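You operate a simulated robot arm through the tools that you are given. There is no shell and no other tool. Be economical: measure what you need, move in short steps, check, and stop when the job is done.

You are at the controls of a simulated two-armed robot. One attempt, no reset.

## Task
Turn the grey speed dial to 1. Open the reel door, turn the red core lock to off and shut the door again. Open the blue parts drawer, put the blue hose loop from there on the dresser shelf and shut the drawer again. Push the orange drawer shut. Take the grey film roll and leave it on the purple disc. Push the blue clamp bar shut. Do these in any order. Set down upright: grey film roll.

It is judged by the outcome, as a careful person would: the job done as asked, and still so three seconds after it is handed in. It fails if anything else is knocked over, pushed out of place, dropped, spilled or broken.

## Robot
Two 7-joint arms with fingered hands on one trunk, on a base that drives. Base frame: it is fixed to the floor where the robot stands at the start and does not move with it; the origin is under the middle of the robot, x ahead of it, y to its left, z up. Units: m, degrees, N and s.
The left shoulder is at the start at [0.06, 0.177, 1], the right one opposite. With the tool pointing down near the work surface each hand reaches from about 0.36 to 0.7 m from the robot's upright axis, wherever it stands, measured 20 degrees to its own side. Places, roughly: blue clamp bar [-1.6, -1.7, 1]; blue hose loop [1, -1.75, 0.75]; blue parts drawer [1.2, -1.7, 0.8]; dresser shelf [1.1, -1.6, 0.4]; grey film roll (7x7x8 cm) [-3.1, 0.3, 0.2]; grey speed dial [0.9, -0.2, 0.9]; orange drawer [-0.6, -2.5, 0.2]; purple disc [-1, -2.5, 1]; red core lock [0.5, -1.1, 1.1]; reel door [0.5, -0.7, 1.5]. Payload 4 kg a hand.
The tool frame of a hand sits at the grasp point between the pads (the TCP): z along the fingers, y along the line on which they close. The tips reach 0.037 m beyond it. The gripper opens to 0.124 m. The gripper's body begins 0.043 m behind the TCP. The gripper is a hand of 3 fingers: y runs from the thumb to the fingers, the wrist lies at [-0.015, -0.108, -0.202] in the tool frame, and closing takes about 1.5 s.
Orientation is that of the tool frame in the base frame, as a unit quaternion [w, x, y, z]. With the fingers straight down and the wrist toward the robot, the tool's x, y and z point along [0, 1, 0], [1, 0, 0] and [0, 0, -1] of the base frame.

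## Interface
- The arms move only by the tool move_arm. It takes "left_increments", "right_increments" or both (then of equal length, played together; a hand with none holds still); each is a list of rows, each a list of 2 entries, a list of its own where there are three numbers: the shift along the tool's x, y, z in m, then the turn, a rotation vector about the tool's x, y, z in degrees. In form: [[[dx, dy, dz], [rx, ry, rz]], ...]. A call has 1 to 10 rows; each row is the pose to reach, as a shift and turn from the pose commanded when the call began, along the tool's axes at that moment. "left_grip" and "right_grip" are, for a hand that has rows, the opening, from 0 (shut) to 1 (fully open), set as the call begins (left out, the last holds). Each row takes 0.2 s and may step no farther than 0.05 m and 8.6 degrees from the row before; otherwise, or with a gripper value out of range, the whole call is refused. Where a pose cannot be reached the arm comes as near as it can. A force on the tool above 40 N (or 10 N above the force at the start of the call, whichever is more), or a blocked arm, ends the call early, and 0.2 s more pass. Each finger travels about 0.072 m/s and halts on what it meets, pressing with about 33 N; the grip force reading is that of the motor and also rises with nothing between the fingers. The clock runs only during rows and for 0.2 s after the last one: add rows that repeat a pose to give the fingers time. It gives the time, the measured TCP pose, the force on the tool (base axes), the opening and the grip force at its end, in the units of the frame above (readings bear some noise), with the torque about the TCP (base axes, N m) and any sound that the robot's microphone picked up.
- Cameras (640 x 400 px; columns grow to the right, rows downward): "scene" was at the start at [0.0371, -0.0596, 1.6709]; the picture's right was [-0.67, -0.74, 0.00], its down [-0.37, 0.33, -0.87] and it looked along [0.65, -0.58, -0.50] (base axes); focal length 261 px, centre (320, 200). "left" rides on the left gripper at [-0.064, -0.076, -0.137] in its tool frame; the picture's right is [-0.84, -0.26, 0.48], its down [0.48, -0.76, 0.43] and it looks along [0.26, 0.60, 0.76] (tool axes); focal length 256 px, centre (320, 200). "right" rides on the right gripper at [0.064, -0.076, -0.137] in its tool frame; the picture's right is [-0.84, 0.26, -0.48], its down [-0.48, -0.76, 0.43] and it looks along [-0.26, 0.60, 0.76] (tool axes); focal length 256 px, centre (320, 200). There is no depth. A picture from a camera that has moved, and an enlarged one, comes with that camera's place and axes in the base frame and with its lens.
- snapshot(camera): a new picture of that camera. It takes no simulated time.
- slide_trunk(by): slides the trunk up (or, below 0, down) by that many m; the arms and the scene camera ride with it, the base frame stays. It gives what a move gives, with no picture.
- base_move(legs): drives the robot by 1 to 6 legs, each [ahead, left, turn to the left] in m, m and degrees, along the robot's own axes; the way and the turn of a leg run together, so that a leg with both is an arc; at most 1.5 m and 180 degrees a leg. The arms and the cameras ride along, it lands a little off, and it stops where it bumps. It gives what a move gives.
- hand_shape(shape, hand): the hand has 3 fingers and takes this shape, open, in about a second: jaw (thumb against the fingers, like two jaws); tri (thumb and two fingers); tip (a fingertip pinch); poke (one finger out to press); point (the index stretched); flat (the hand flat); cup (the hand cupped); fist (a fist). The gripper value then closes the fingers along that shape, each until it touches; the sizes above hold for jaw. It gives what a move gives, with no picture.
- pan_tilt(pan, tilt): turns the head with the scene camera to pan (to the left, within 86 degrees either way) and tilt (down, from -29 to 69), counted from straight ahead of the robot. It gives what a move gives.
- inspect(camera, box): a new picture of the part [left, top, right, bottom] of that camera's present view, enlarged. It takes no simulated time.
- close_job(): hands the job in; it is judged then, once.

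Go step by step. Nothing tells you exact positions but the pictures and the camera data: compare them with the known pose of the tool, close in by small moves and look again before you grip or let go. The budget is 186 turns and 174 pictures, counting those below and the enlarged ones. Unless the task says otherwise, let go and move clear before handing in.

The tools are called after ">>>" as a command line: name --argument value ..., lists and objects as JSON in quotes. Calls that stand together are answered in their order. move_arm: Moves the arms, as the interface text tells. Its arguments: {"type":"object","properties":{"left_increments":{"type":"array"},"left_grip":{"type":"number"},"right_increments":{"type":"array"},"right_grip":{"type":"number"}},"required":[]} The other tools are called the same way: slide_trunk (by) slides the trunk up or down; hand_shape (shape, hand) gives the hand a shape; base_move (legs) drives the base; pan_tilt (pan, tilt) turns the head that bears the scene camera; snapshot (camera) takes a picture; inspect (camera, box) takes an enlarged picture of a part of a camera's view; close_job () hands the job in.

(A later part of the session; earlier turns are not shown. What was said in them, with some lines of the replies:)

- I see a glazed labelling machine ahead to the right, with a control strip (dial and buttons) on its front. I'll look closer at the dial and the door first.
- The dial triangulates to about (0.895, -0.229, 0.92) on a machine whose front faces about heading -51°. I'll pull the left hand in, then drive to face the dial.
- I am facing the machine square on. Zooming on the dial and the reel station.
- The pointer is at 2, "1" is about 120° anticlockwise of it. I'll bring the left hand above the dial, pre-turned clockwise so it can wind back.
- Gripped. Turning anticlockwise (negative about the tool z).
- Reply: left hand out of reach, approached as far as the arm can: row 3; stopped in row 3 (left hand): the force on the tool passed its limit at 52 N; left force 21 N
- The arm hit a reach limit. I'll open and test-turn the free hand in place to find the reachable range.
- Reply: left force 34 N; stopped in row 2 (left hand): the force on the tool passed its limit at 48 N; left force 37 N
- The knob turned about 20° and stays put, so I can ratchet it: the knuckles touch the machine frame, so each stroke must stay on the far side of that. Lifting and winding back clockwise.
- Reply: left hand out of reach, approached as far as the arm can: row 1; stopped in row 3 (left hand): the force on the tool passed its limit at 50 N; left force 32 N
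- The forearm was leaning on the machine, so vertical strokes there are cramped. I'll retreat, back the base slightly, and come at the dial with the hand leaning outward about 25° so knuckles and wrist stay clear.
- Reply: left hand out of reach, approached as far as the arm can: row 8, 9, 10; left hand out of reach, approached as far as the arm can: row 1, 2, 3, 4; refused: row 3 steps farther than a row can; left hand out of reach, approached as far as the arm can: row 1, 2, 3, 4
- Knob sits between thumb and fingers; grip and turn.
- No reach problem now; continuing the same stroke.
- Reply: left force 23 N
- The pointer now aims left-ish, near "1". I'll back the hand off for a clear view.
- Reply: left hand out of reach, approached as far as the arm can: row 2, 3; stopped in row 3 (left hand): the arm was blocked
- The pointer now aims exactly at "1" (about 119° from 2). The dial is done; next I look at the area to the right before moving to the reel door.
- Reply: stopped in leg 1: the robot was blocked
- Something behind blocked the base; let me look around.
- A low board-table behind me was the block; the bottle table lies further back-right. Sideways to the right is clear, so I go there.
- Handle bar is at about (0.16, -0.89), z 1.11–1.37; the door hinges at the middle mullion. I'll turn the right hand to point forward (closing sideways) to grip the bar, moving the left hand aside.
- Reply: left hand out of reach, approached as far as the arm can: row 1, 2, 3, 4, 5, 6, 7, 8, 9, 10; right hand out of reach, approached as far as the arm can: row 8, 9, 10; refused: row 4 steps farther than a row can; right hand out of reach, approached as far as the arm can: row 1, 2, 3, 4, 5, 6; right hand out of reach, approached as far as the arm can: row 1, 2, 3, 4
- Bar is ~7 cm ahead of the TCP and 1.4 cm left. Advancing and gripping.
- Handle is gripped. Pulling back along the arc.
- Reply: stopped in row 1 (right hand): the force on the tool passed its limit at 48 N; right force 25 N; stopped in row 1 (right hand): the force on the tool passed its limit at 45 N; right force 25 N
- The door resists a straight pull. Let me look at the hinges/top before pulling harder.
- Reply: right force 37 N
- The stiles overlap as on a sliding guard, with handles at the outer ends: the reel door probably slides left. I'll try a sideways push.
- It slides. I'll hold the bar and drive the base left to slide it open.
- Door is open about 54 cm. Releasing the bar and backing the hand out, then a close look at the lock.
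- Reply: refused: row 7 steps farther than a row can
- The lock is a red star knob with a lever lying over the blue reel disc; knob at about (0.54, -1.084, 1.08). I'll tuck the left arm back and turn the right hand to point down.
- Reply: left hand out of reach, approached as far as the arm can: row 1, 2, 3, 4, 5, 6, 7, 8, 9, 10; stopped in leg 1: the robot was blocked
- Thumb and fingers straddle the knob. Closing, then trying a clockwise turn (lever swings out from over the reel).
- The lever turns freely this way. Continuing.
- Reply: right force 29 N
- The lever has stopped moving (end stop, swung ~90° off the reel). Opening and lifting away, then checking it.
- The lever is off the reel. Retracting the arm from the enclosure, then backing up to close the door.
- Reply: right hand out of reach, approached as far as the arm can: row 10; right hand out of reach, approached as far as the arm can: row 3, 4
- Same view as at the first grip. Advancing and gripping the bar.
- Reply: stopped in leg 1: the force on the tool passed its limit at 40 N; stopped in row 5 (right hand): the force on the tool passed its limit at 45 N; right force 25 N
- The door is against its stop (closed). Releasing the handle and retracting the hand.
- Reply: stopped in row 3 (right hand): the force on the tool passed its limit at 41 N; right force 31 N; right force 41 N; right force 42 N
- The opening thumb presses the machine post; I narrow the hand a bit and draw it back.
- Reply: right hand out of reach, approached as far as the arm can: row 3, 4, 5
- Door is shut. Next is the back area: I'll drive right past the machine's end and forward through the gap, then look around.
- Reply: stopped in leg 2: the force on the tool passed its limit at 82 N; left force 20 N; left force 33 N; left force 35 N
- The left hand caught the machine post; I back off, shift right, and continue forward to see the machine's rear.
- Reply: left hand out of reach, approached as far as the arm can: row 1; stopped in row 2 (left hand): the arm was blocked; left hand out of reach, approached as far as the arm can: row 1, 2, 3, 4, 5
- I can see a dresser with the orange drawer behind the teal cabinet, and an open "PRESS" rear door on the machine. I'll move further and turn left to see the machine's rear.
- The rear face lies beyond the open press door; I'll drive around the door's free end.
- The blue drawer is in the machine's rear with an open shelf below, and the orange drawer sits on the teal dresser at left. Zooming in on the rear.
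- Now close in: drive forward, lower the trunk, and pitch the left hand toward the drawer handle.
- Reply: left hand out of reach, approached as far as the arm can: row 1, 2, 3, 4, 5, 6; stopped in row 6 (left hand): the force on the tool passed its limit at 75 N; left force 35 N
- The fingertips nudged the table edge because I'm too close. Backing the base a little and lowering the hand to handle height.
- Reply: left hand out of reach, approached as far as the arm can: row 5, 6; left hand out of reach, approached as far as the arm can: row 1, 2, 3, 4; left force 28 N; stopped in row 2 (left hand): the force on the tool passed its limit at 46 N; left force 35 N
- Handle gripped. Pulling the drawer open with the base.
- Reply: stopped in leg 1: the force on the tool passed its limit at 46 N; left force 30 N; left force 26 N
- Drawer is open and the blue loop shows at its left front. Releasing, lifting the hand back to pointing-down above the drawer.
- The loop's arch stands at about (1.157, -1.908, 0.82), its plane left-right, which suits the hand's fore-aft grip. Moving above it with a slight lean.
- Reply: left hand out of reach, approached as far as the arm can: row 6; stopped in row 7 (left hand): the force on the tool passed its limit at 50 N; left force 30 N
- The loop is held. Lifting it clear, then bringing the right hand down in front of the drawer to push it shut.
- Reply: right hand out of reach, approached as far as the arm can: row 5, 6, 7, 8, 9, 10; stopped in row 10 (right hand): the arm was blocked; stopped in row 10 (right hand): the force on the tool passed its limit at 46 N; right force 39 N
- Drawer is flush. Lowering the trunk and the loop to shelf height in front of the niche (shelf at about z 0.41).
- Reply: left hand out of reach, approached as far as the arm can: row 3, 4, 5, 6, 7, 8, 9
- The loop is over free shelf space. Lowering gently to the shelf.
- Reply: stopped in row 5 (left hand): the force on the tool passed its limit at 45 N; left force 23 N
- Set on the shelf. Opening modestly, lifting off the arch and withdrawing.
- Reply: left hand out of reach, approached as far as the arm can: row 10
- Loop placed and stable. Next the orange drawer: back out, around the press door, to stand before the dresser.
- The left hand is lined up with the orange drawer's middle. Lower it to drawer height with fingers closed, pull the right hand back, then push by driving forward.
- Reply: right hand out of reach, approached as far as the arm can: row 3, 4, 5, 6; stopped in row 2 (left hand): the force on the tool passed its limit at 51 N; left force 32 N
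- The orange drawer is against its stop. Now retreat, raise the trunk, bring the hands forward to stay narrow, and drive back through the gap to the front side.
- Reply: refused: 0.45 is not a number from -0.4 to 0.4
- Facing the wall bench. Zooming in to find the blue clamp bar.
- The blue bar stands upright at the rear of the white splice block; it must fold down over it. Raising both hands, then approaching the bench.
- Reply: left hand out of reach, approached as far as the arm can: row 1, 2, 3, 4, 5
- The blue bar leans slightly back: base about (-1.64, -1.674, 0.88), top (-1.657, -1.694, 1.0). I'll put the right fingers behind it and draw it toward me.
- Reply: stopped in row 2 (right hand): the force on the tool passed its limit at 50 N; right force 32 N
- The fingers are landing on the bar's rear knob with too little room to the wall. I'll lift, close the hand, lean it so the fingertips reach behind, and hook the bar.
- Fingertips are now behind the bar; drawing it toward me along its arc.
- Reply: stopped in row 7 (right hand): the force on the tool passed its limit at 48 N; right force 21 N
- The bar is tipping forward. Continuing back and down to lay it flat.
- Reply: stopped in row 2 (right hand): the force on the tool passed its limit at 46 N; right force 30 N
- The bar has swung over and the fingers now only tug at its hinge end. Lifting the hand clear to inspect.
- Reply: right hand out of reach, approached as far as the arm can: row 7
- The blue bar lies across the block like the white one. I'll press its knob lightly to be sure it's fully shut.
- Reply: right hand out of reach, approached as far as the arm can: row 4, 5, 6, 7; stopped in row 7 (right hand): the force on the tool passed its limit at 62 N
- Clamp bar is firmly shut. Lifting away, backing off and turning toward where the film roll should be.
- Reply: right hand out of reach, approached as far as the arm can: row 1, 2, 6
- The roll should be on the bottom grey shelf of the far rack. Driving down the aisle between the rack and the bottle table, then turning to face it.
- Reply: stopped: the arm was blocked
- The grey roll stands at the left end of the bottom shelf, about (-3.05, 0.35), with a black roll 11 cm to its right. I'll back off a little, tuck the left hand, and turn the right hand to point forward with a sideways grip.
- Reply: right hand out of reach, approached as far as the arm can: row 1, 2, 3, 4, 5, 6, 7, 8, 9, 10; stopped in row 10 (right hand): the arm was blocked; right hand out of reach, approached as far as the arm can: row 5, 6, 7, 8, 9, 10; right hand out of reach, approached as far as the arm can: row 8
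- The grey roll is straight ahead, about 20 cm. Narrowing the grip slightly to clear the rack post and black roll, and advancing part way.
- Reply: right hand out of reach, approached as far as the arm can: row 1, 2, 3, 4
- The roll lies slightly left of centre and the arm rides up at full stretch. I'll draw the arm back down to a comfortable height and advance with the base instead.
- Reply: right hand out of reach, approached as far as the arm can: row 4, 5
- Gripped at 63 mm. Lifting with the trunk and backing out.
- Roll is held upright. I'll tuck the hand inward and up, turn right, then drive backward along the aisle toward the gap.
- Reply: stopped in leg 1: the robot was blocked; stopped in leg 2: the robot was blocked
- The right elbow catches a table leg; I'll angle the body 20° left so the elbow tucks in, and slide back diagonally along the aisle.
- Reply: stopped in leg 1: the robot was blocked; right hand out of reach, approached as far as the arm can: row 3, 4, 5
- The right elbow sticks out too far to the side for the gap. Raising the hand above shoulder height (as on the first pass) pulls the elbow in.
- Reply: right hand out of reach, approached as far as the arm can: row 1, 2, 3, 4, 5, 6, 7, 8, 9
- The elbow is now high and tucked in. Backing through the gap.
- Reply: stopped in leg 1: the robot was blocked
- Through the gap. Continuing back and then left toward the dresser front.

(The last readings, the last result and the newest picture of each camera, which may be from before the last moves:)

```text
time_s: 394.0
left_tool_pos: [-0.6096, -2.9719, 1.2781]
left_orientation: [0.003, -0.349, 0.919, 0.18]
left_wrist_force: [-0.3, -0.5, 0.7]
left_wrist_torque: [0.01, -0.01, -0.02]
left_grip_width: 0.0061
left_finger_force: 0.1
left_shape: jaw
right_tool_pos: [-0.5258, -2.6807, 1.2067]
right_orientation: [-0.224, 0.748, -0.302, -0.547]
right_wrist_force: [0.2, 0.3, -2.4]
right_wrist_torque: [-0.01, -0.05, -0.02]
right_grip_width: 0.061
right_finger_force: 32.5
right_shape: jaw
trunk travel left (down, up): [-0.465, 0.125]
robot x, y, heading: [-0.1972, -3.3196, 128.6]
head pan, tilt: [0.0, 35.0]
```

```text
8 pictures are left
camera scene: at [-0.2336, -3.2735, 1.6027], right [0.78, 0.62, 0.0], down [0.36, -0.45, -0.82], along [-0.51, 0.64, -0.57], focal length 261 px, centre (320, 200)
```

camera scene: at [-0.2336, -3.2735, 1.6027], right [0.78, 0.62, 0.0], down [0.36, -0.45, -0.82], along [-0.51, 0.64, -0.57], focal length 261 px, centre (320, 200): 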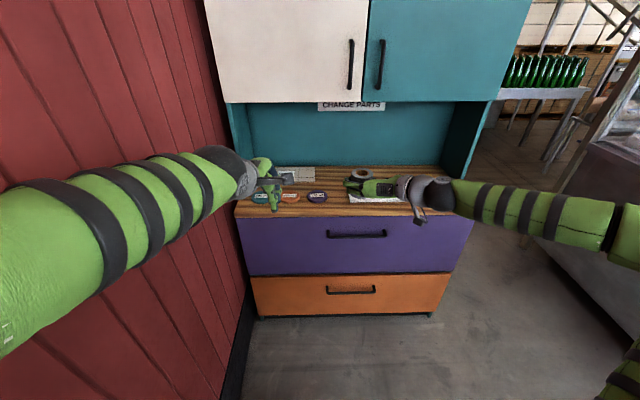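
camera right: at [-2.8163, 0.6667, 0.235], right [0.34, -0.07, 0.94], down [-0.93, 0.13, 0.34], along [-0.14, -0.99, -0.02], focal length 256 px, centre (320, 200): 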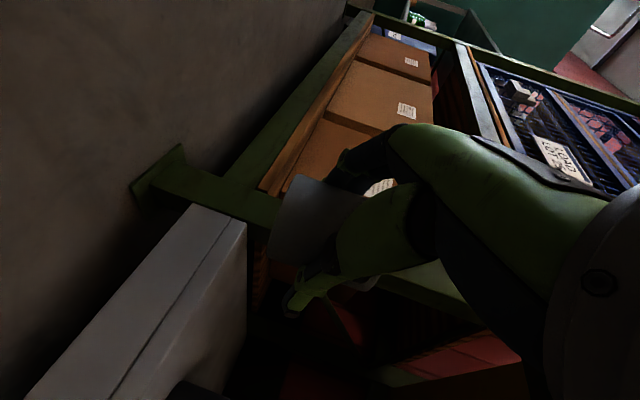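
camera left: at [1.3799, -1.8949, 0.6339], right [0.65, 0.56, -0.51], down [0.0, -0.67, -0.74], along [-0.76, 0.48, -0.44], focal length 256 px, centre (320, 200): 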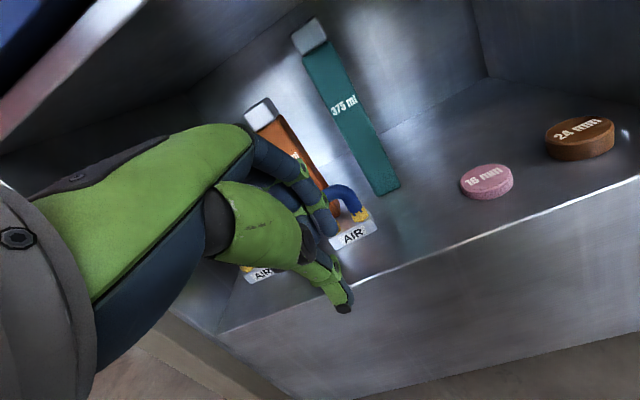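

The purple disc reads at about (-0.915, -2.463, 0.89). I'll pull the left hand back, lower the roll to just above disc height, then drive in.

>>> move_arm --left_increments '[[[0, -0.028, -0.01], [0, 0, 0]], [[0, -0.056, -0.02], [0, 0, 0]], [[0, -0.084, -0.03], [0, 0, 0]], [[0, -0.112, -0.04], [0, 0, 0]], [[0, -0.14, -0.05], [0, 0, 0]], [[0, -0.14, -0.05], [0, 0, 0]]]' --right_increments '[[[0.03, 0.016, 0.01], [0, 0, 0]], [[0.06, 0.033, 0.02], [0, 0, 0]], [[0.09, 0.05, 0.03], [0, 0, 0]], [[0.12, 0.067, 0.04], [0, 0, 0]], [[0.15, 0.083, 0.05], [0, 0, 0]], [[0.177, 0.1, 0.06], [0, 0, 0]]]'

>>> base_move --legs '[[0.3, 0.06, 0]]'

>>> snapshot --camera "scene"

```text
time_s: 395.4
left_tool_pos: [-0.5142, -3.0838, 1.2792]
left_orientation: [0.003, -0.35, 0.92, 0.179]
left_wrist_force: [0.8, 1.4, 0.1]
left_wrist_torque: [0.0, -0.04, 0.0]
left_grip_width: 0.0062
left_finger_force: 0.1
left_shape: jaw
right_tool_pos: [-0.5467, -2.7648, 1.0131]
right_orientation: [-0.224, 0.747, -0.302, -0.549]
right_wrist_force: [0.5, 0.0, -1.9]
right_wrist_torque: [0.0, -0.02, 0.04]
right_grip_width: 0.0608
right_finger_force: 33.5
right_shape: jaw
right hand out of reach, approached as far as the arm can: row 1, 2, 3, 4, 5, 6
trunk travel left (down, up): [-0.465, 0.125]
robot x, y, heading: [-0.1985, -3.3194, 128.4]
head pan, tilt: [0.0, 35.0]
```

```text
time_s: 397.5
left_tool_pos: [-0.7499, -2.8815, 1.2799]
left_orientation: [0.004, -0.348, 0.92, 0.18]
left_wrist_force: [-1.0, -0.1, 0.1]
left_wrist_torque: [0.0, -0.03, 0.0]
left_grip_width: 0.0065
left_finger_force: 0.0
left_shape: jaw
right_tool_pos: [-0.7814, -2.5619, 1.012]
right_orientation: [-0.226, 0.747, -0.302, -0.547]
right_wrist_force: [-0.4, 0.0, -2.3]
right_wrist_torque: [0.02, 0.0, 0.01]
right_grip_width: 0.0611
right_finger_force: 32.8
right_shape: jaw
trunk travel left (down, up): [-0.465, 0.125]
robot x, y, heading: [-0.4342, -3.1196, 127.9]
head pan, tilt: [0.0, 35.0]
```

```text
7 pictures are left
camera scene: at [-0.4705, -3.0703, 1.6026], right [0.79, 0.62, 0.0], down [0.36, -0.45, -0.82], along [-0.51, 0.64, -0.57], focal length 261 px, centre (320, 200)
```

scene: 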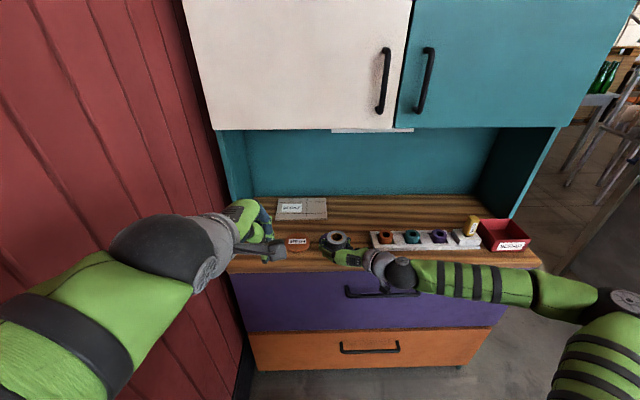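

>>> snapshot --camera "right"

```text
6 pictures are left
camera right: at [-0.6211, -2.6109, 0.9929], right [-0.03, -0.33, 0.94], down [0.13, 0.93, 0.33], along [-0.99, 0.13, 0.01], focal length 256 px, centre (320, 200)
```

right: 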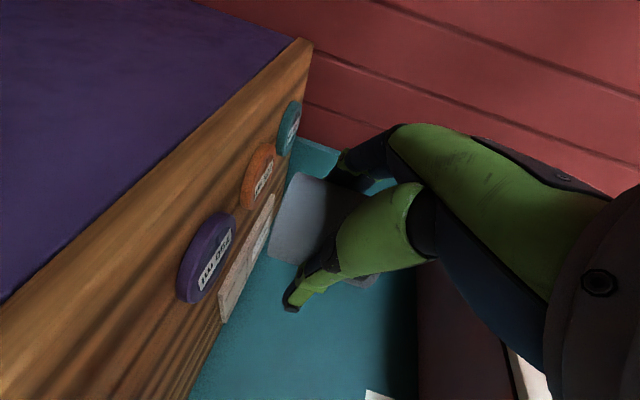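

The disc checks out at (-0.92, -2.459). Driving the last 17 cm in, then fine-tuning.

>>> base_move --legs '[[0.166, 0.046, 0]]'

>>> snapshot --camera "right"

```text
time_s: 398.9
left_tool_pos: [-0.8846, -2.7803, 1.2793]
left_orientation: [0.002, -0.351, 0.919, 0.18]
left_wrist_force: [0.3, -0.2, -0.3]
left_wrist_torque: [-0.04, -0.04, -0.01]
left_grip_width: 0.0063
left_finger_force: 0.2
left_shape: jaw
right_tool_pos: [-0.9178, -2.4619, 1.0116]
right_orientation: [-0.222, 0.748, -0.299, -0.549]
right_wrist_force: [-0.2, 0.2, -1.8]
right_wrist_torque: [0.07, -0.02, -0.01]
right_grip_width: 0.0608
right_finger_force: 33.6
right_shape: jaw
trunk travel left (down, up): [-0.465, 0.125]
robot x, y, heading: [-0.5639, -3.0155, 129.0]
head pan, tilt: [0.0, 35.0]
```

```text
5 pictures are left
camera right: at [-0.7573, -2.5092, 0.9928], right [-0.03, -0.33, 0.94], down [0.12, 0.93, 0.33], along [-0.99, 0.12, 0.01], focal length 256 px, centre (320, 200)
```

right: 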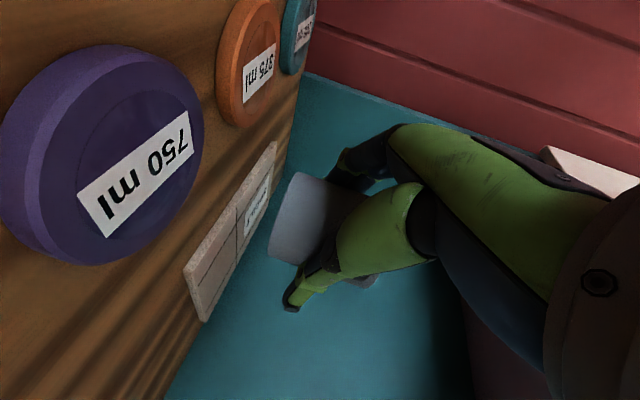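

Using both close views the disc centre comes out at about (-0.878, -2.484), top z 0.905. Shifting back 4 cm and right 2 cm, levelling to the grasp attitude, and lowering part way.

>>> move_arm --right_increments '[[[0.006, -0.008, -0.019], [0, 0.7, -0.8]], [[0.013, -0.017, -0.038], [0, 1.4, -1.7]], [[0.027, -0.017, -0.033], [0, 1.4, -1.7]], [[0.041, -0.017, -0.028], [0, 1.4, -1.7]], [[0.041, -0.017, -0.028], [0, 1.4, -1.7]]]'

>>> snapshot --camera "right"

```text
time_s: 400.1
left_tool_pos: [-0.8836, -2.7809, 1.2816]
left_orientation: [0.003, -0.353, 0.918, 0.18]
left_wrist_force: [0.5, 0.0, 0.2]
left_wrist_torque: [0.0, -0.02, 0.0]
left_grip_width: 0.006
left_finger_force: 0.3
left_shape: jaw
right_tool_pos: [-0.8762, -2.4782, 0.9819]
right_orientation: [-0.226, 0.759, -0.291, -0.536]
right_wrist_force: [0.5, -0.3, -3.1]
right_wrist_torque: [0.03, -0.01, 0.02]
right_grip_width: 0.0607
right_finger_force: 32.2
right_shape: jaw
trunk travel left (down, up): [-0.465, 0.125]
robot x, y, heading: [-0.5605, -3.0146, 128.8]
head pan, tilt: [0.0, 35.0]
```

```text
4 pictures are left
camera right: at [-0.7157, -2.5239, 0.9688], right [-0.06, -0.34, 0.94], down [0.1, 0.93, 0.34], along [-0.99, 0.12, -0.02], focal length 256 px, centre (320, 200)
```

right: 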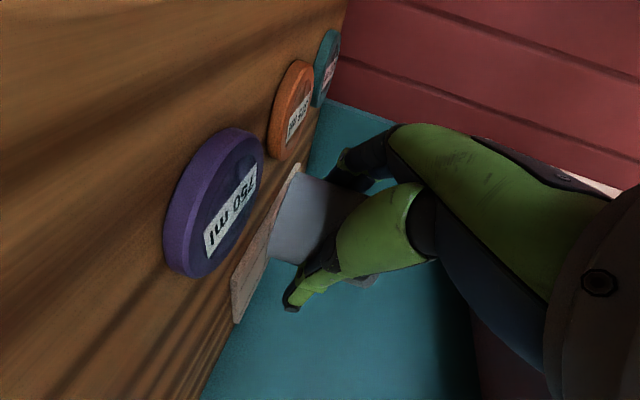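

>>> move_arm --right_increments '[[[0.005, 0.009, 0.01], [0, 0, 0]], [[0.017, 0.009, 0.014], [0, 0, 0]], [[0.026, 0.009, 0.017], [0, 0, 0]], [[0.03, 0.009, 0.018], [0, 0, 0]], [[0.034, 0.009, 0.0195], [0, 0, 0]], [[0.038, 0.009, 0.021], [0, 0, 0]], [[0.042, 0.009, 0.0222], [0, 0, 0]]]'

```text
time_s: 401.5
left_tool_pos: [-0.8825, -2.7818, 1.2813]
left_orientation: [0.002, -0.353, 0.918, 0.181]
left_wrist_force: [-0.4, 0.0, 0.8]
left_wrist_torque: [0.0, -0.02, 0.03]
left_grip_width: 0.0062
left_finger_force: 0.0
left_shape: jaw
right_tool_pos: [-0.8906, -2.4772, 0.9501]
right_orientation: [-0.23, 0.754, -0.288, -0.544]
right_wrist_force: [5.1, -1.9, 23.3]
right_wrist_torque: [-0.29, 0.64, 0.1]
right_grip_width: 0.0611
right_finger_force: 33.1
right_shape: jaw
trunk travel left (down, up): [-0.465, 0.125]
robot x, y, heading: [-0.5647, -3.0149, 128.8]
head pan, tilt: [0.0, 35.0]
stopped in row 6 (right hand): the force on the tool passed its limit at 43 N (the readings are from after the stop); the commanded pose is now the measured one
```

>>> inspect --camera "scene" --box '[280, 200, 400, 290]'

```text
4.44 times, centred on (340, 245) of scene
camera zoom: at [-0.6004, -2.9695, 1.6028], right [0.78, 0.63, 0.0], down [0.36, -0.45, -0.82], along [-0.51, 0.64, -0.57], focal length 1161 px, centre (231, 0)
```

zoom: 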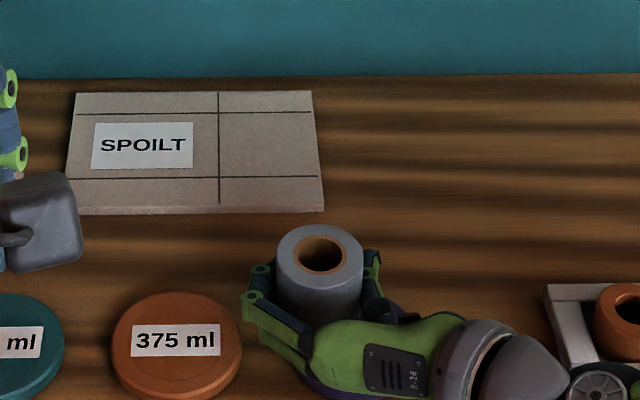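

The roll is about 2 cm left of the disc's centre. Lifting 1 cm, shifting right 2 cm and back 1 cm, then setting down again.

>>> move_arm --right_increments '[[[-0.014, 0, -0.0045], [0, 0, 0]], [[-0.011, -0.011, -0.009], [0, 0, 0]], [[-0.008, -0.023, -0.0133], [0, 0, 0]], [[-0.008, -0.023, -0.0133], [0, 0, 0]], [[-0.008, -0.023, -0.0133], [0, 0, 0]]]'

>>> inspect --camera "scene" --box '[280, 200, 400, 290]'

```text
time_s: 402.7
left_tool_pos: [-0.8844, -2.7821, 1.2803]
left_orientation: [0.002, -0.352, 0.918, 0.18]
left_wrist_force: [0.4, 0.5, 0.4]
left_wrist_torque: [0.0, 0.01, 0.0]
left_grip_width: 0.0062
left_finger_force: 0.1
left_shape: jaw
right_tool_pos: [-0.8669, -2.4667, 0.9588]
right_orientation: [-0.229, 0.756, -0.289, -0.54]
right_wrist_force: [0.2, 0.4, -2.4]
right_wrist_torque: [0.03, -0.02, 0.01]
right_grip_width: 0.061
right_finger_force: 32.6
right_shape: jaw
trunk travel left (down, up): [-0.465, 0.125]
robot x, y, heading: [-0.566, -3.0145, 128.9]
head pan, tilt: [0.0, 35.0]
```

```text
4.44 times, centred on (340, 245) of scene
camera zoom: at [-0.6018, -2.9681, 1.6027], right [0.78, 0.63, 0.0], down [0.36, -0.45, -0.82], along [-0.51, 0.64, -0.57], focal length 1161 px, centre (231, 0)
```

zoom: 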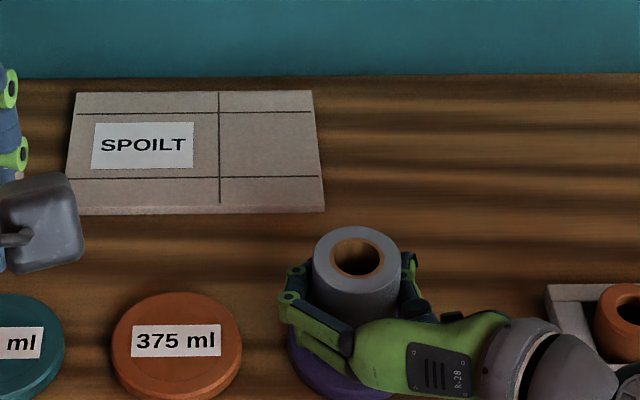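

Now centred over the disc. Lowering to contact and releasing.

>>> move_arm --right_increments '[[[0.004, 0, 0.0013], [0, 0, 0]], [[0.0075, 0, 0.0025], [0, 0, 0]], [[0.0095, 0, 0.0032], [0, 0, 0]]]'

```text
time_s: 403.5
left_tool_pos: [-0.8826, -2.7811, 1.2822]
left_orientation: [0.002, -0.352, 0.918, 0.181]
left_wrist_force: [-0.5, -0.4, -0.6]
left_wrist_torque: [0.01, 0.02, 0.01]
left_grip_width: 0.0062
left_finger_force: 0.1
left_shape: jaw
right_tool_pos: [-0.8662, -2.468, 0.951]
right_orientation: [-0.231, 0.754, -0.289, -0.543]
right_wrist_force: [3.8, 2.5, 17.2]
right_wrist_torque: [-0.2, 0.55, 0.01]
right_grip_width: 0.0616
right_finger_force: 32.8
right_shape: jaw
trunk travel left (down, up): [-0.465, 0.125]
robot x, y, heading: [-0.5637, -3.0147, 128.5]
head pan, tilt: [0.0, 35.0]
```

>>> move_arm --right_increments '[[[-0.002, 0, 0], [0, 0, 0]], [[-0.002, 0, 0], [0, 0, 0]], [[-0.002, 0, 0], [0, 0, 0]], [[-0.002, 0, 0], [0, 0, 0]], [[-0.002, 0, 0], [0, 0, 0]], [[0.005, 0, -0.02], [0, 0, 0]], [[0.014, 0, -0.05], [0, 0, 0]], [[0.027, 0, -0.09], [0, 0, 0]], [[0.04, 0, -0.13], [0, 0, 0]]]' --right_grip 0.8

>>> inspect --camera "scene" --box '[280, 200, 400, 290]'

```text
time_s: 405.5
left_tool_pos: [-0.8831, -2.7804, 1.2802]
left_orientation: [0.002, -0.353, 0.918, 0.179]
left_wrist_force: [-0.6, 0.4, -0.5]
left_wrist_torque: [-0.01, 0.01, 0.04]
left_grip_width: 0.0063
left_finger_force: 0.0
left_shape: jaw
right_tool_pos: [-0.7848, -2.5293, 0.9417]
right_orientation: [-0.229, 0.756, -0.289, -0.541]
right_wrist_force: [0.0, 0.6, 1.2]
right_wrist_torque: [0.01, 0.0, 0.01]
right_grip_width: 0.099
right_finger_force: 0.0
right_shape: jaw
right hand out of reach, approached as far as the arm can: row 9
trunk travel left (down, up): [-0.465, 0.125]
robot x, y, heading: [-0.5641, -3.0136, 128.8]
head pan, tilt: [0.0, 35.0]
```

```text
4.44 times, centred on (340, 245) of scene
camera zoom: at [-0.6012, -2.9678, 1.6027], right [0.78, 0.63, 0.0], down [0.36, -0.45, -0.82], along [-0.51, 0.64, -0.57], focal length 1161 px, centre (231, 0)
```

zoom: 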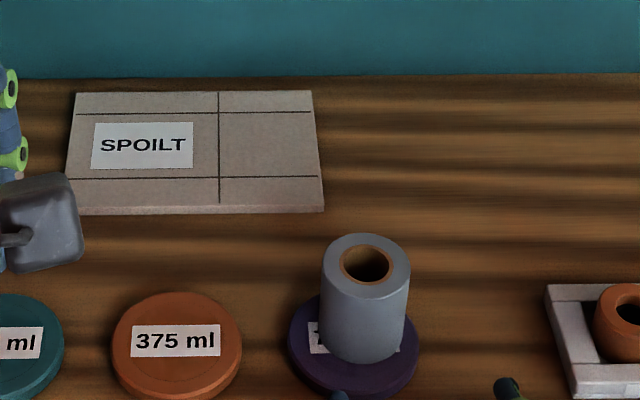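

The roll stands upright on the purple disc. Backing the robot clear.

>>> base_move --legs '[[-0.3, 0, 0]]'

>>> snapshot --camera "scene"

```text
time_s: 407.5
left_tool_pos: [-0.6941, -3.0096, 1.2812]
left_orientation: [0.002, -0.353, 0.918, 0.18]
left_wrist_force: [-0.4, 0.4, 0.3]
left_wrist_torque: [0.0, 0.02, 0.0]
left_grip_width: 0.0058
left_finger_force: 0.1
left_shape: jaw
right_tool_pos: [-0.5965, -2.7587, 0.9423]
right_orientation: [-0.229, 0.756, -0.289, -0.541]
right_wrist_force: [0.0, -0.1, 0.1]
right_wrist_torque: [-0.03, 0.02, -0.01]
right_grip_width: 0.0992
right_finger_force: 0.0
right_shape: jaw
trunk travel left (down, up): [-0.465, 0.125]
robot x, y, heading: [-0.3724, -3.2406, 128.7]
head pan, tilt: [0.0, 35.0]
```

```text
0 pictures are left
camera scene: at [-0.4122, -3.1967, 1.6027], right [0.78, 0.63, 0.0], down [0.36, -0.45, -0.82], along [-0.51, 0.64, -0.57], focal length 261 px, centre (320, 200)
```

scene: 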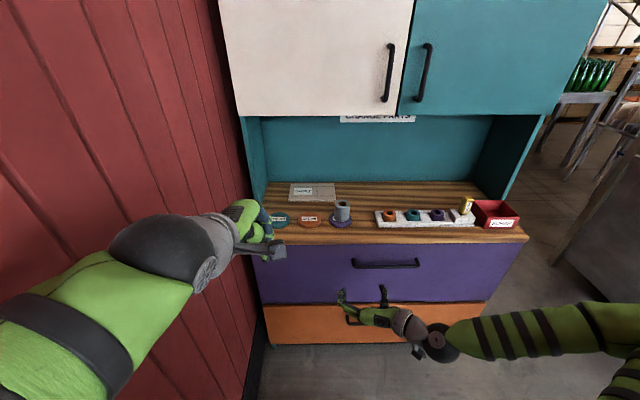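

The roll stands upright on the purple disc, the orange drawer is shut, and both hands are clear. Handing the job in.

>>> close_job

```text
The job is handed in.
```

I completed every item on the list and handed the job in, but I did not go back for a last look at the parts I had left earlier.

- **Speed dial:** turned to 1; the pointer lines up with the number.
- **Reel door and core lock:** the door slides rather than swings. I opened it and turned the red lock about 90° clockwise until its lever was clear of the reel and stopped. Then I slid the door shut against its stop. The lock has no "off" marking, so I took that end stop as off.
- **Blue hose loop:** now standing on the dresser shelf, and the blue drawer is shut flush.
- **Orange drawer:** pushed shut against its stop.
- **Blue clamp bar:** folded down flat and pressed firmly.
- **Grey film roll:** standing upright on the purple disc, slightly off its centre but fully on it.

The robot bumped fixed things several times: machine posts, the machine's rear table edge, a low table and a leg of the bottle table. I saw nothing knocked over or pushed out of place in the pictures I had, though I did not re-check every spot afterwards.
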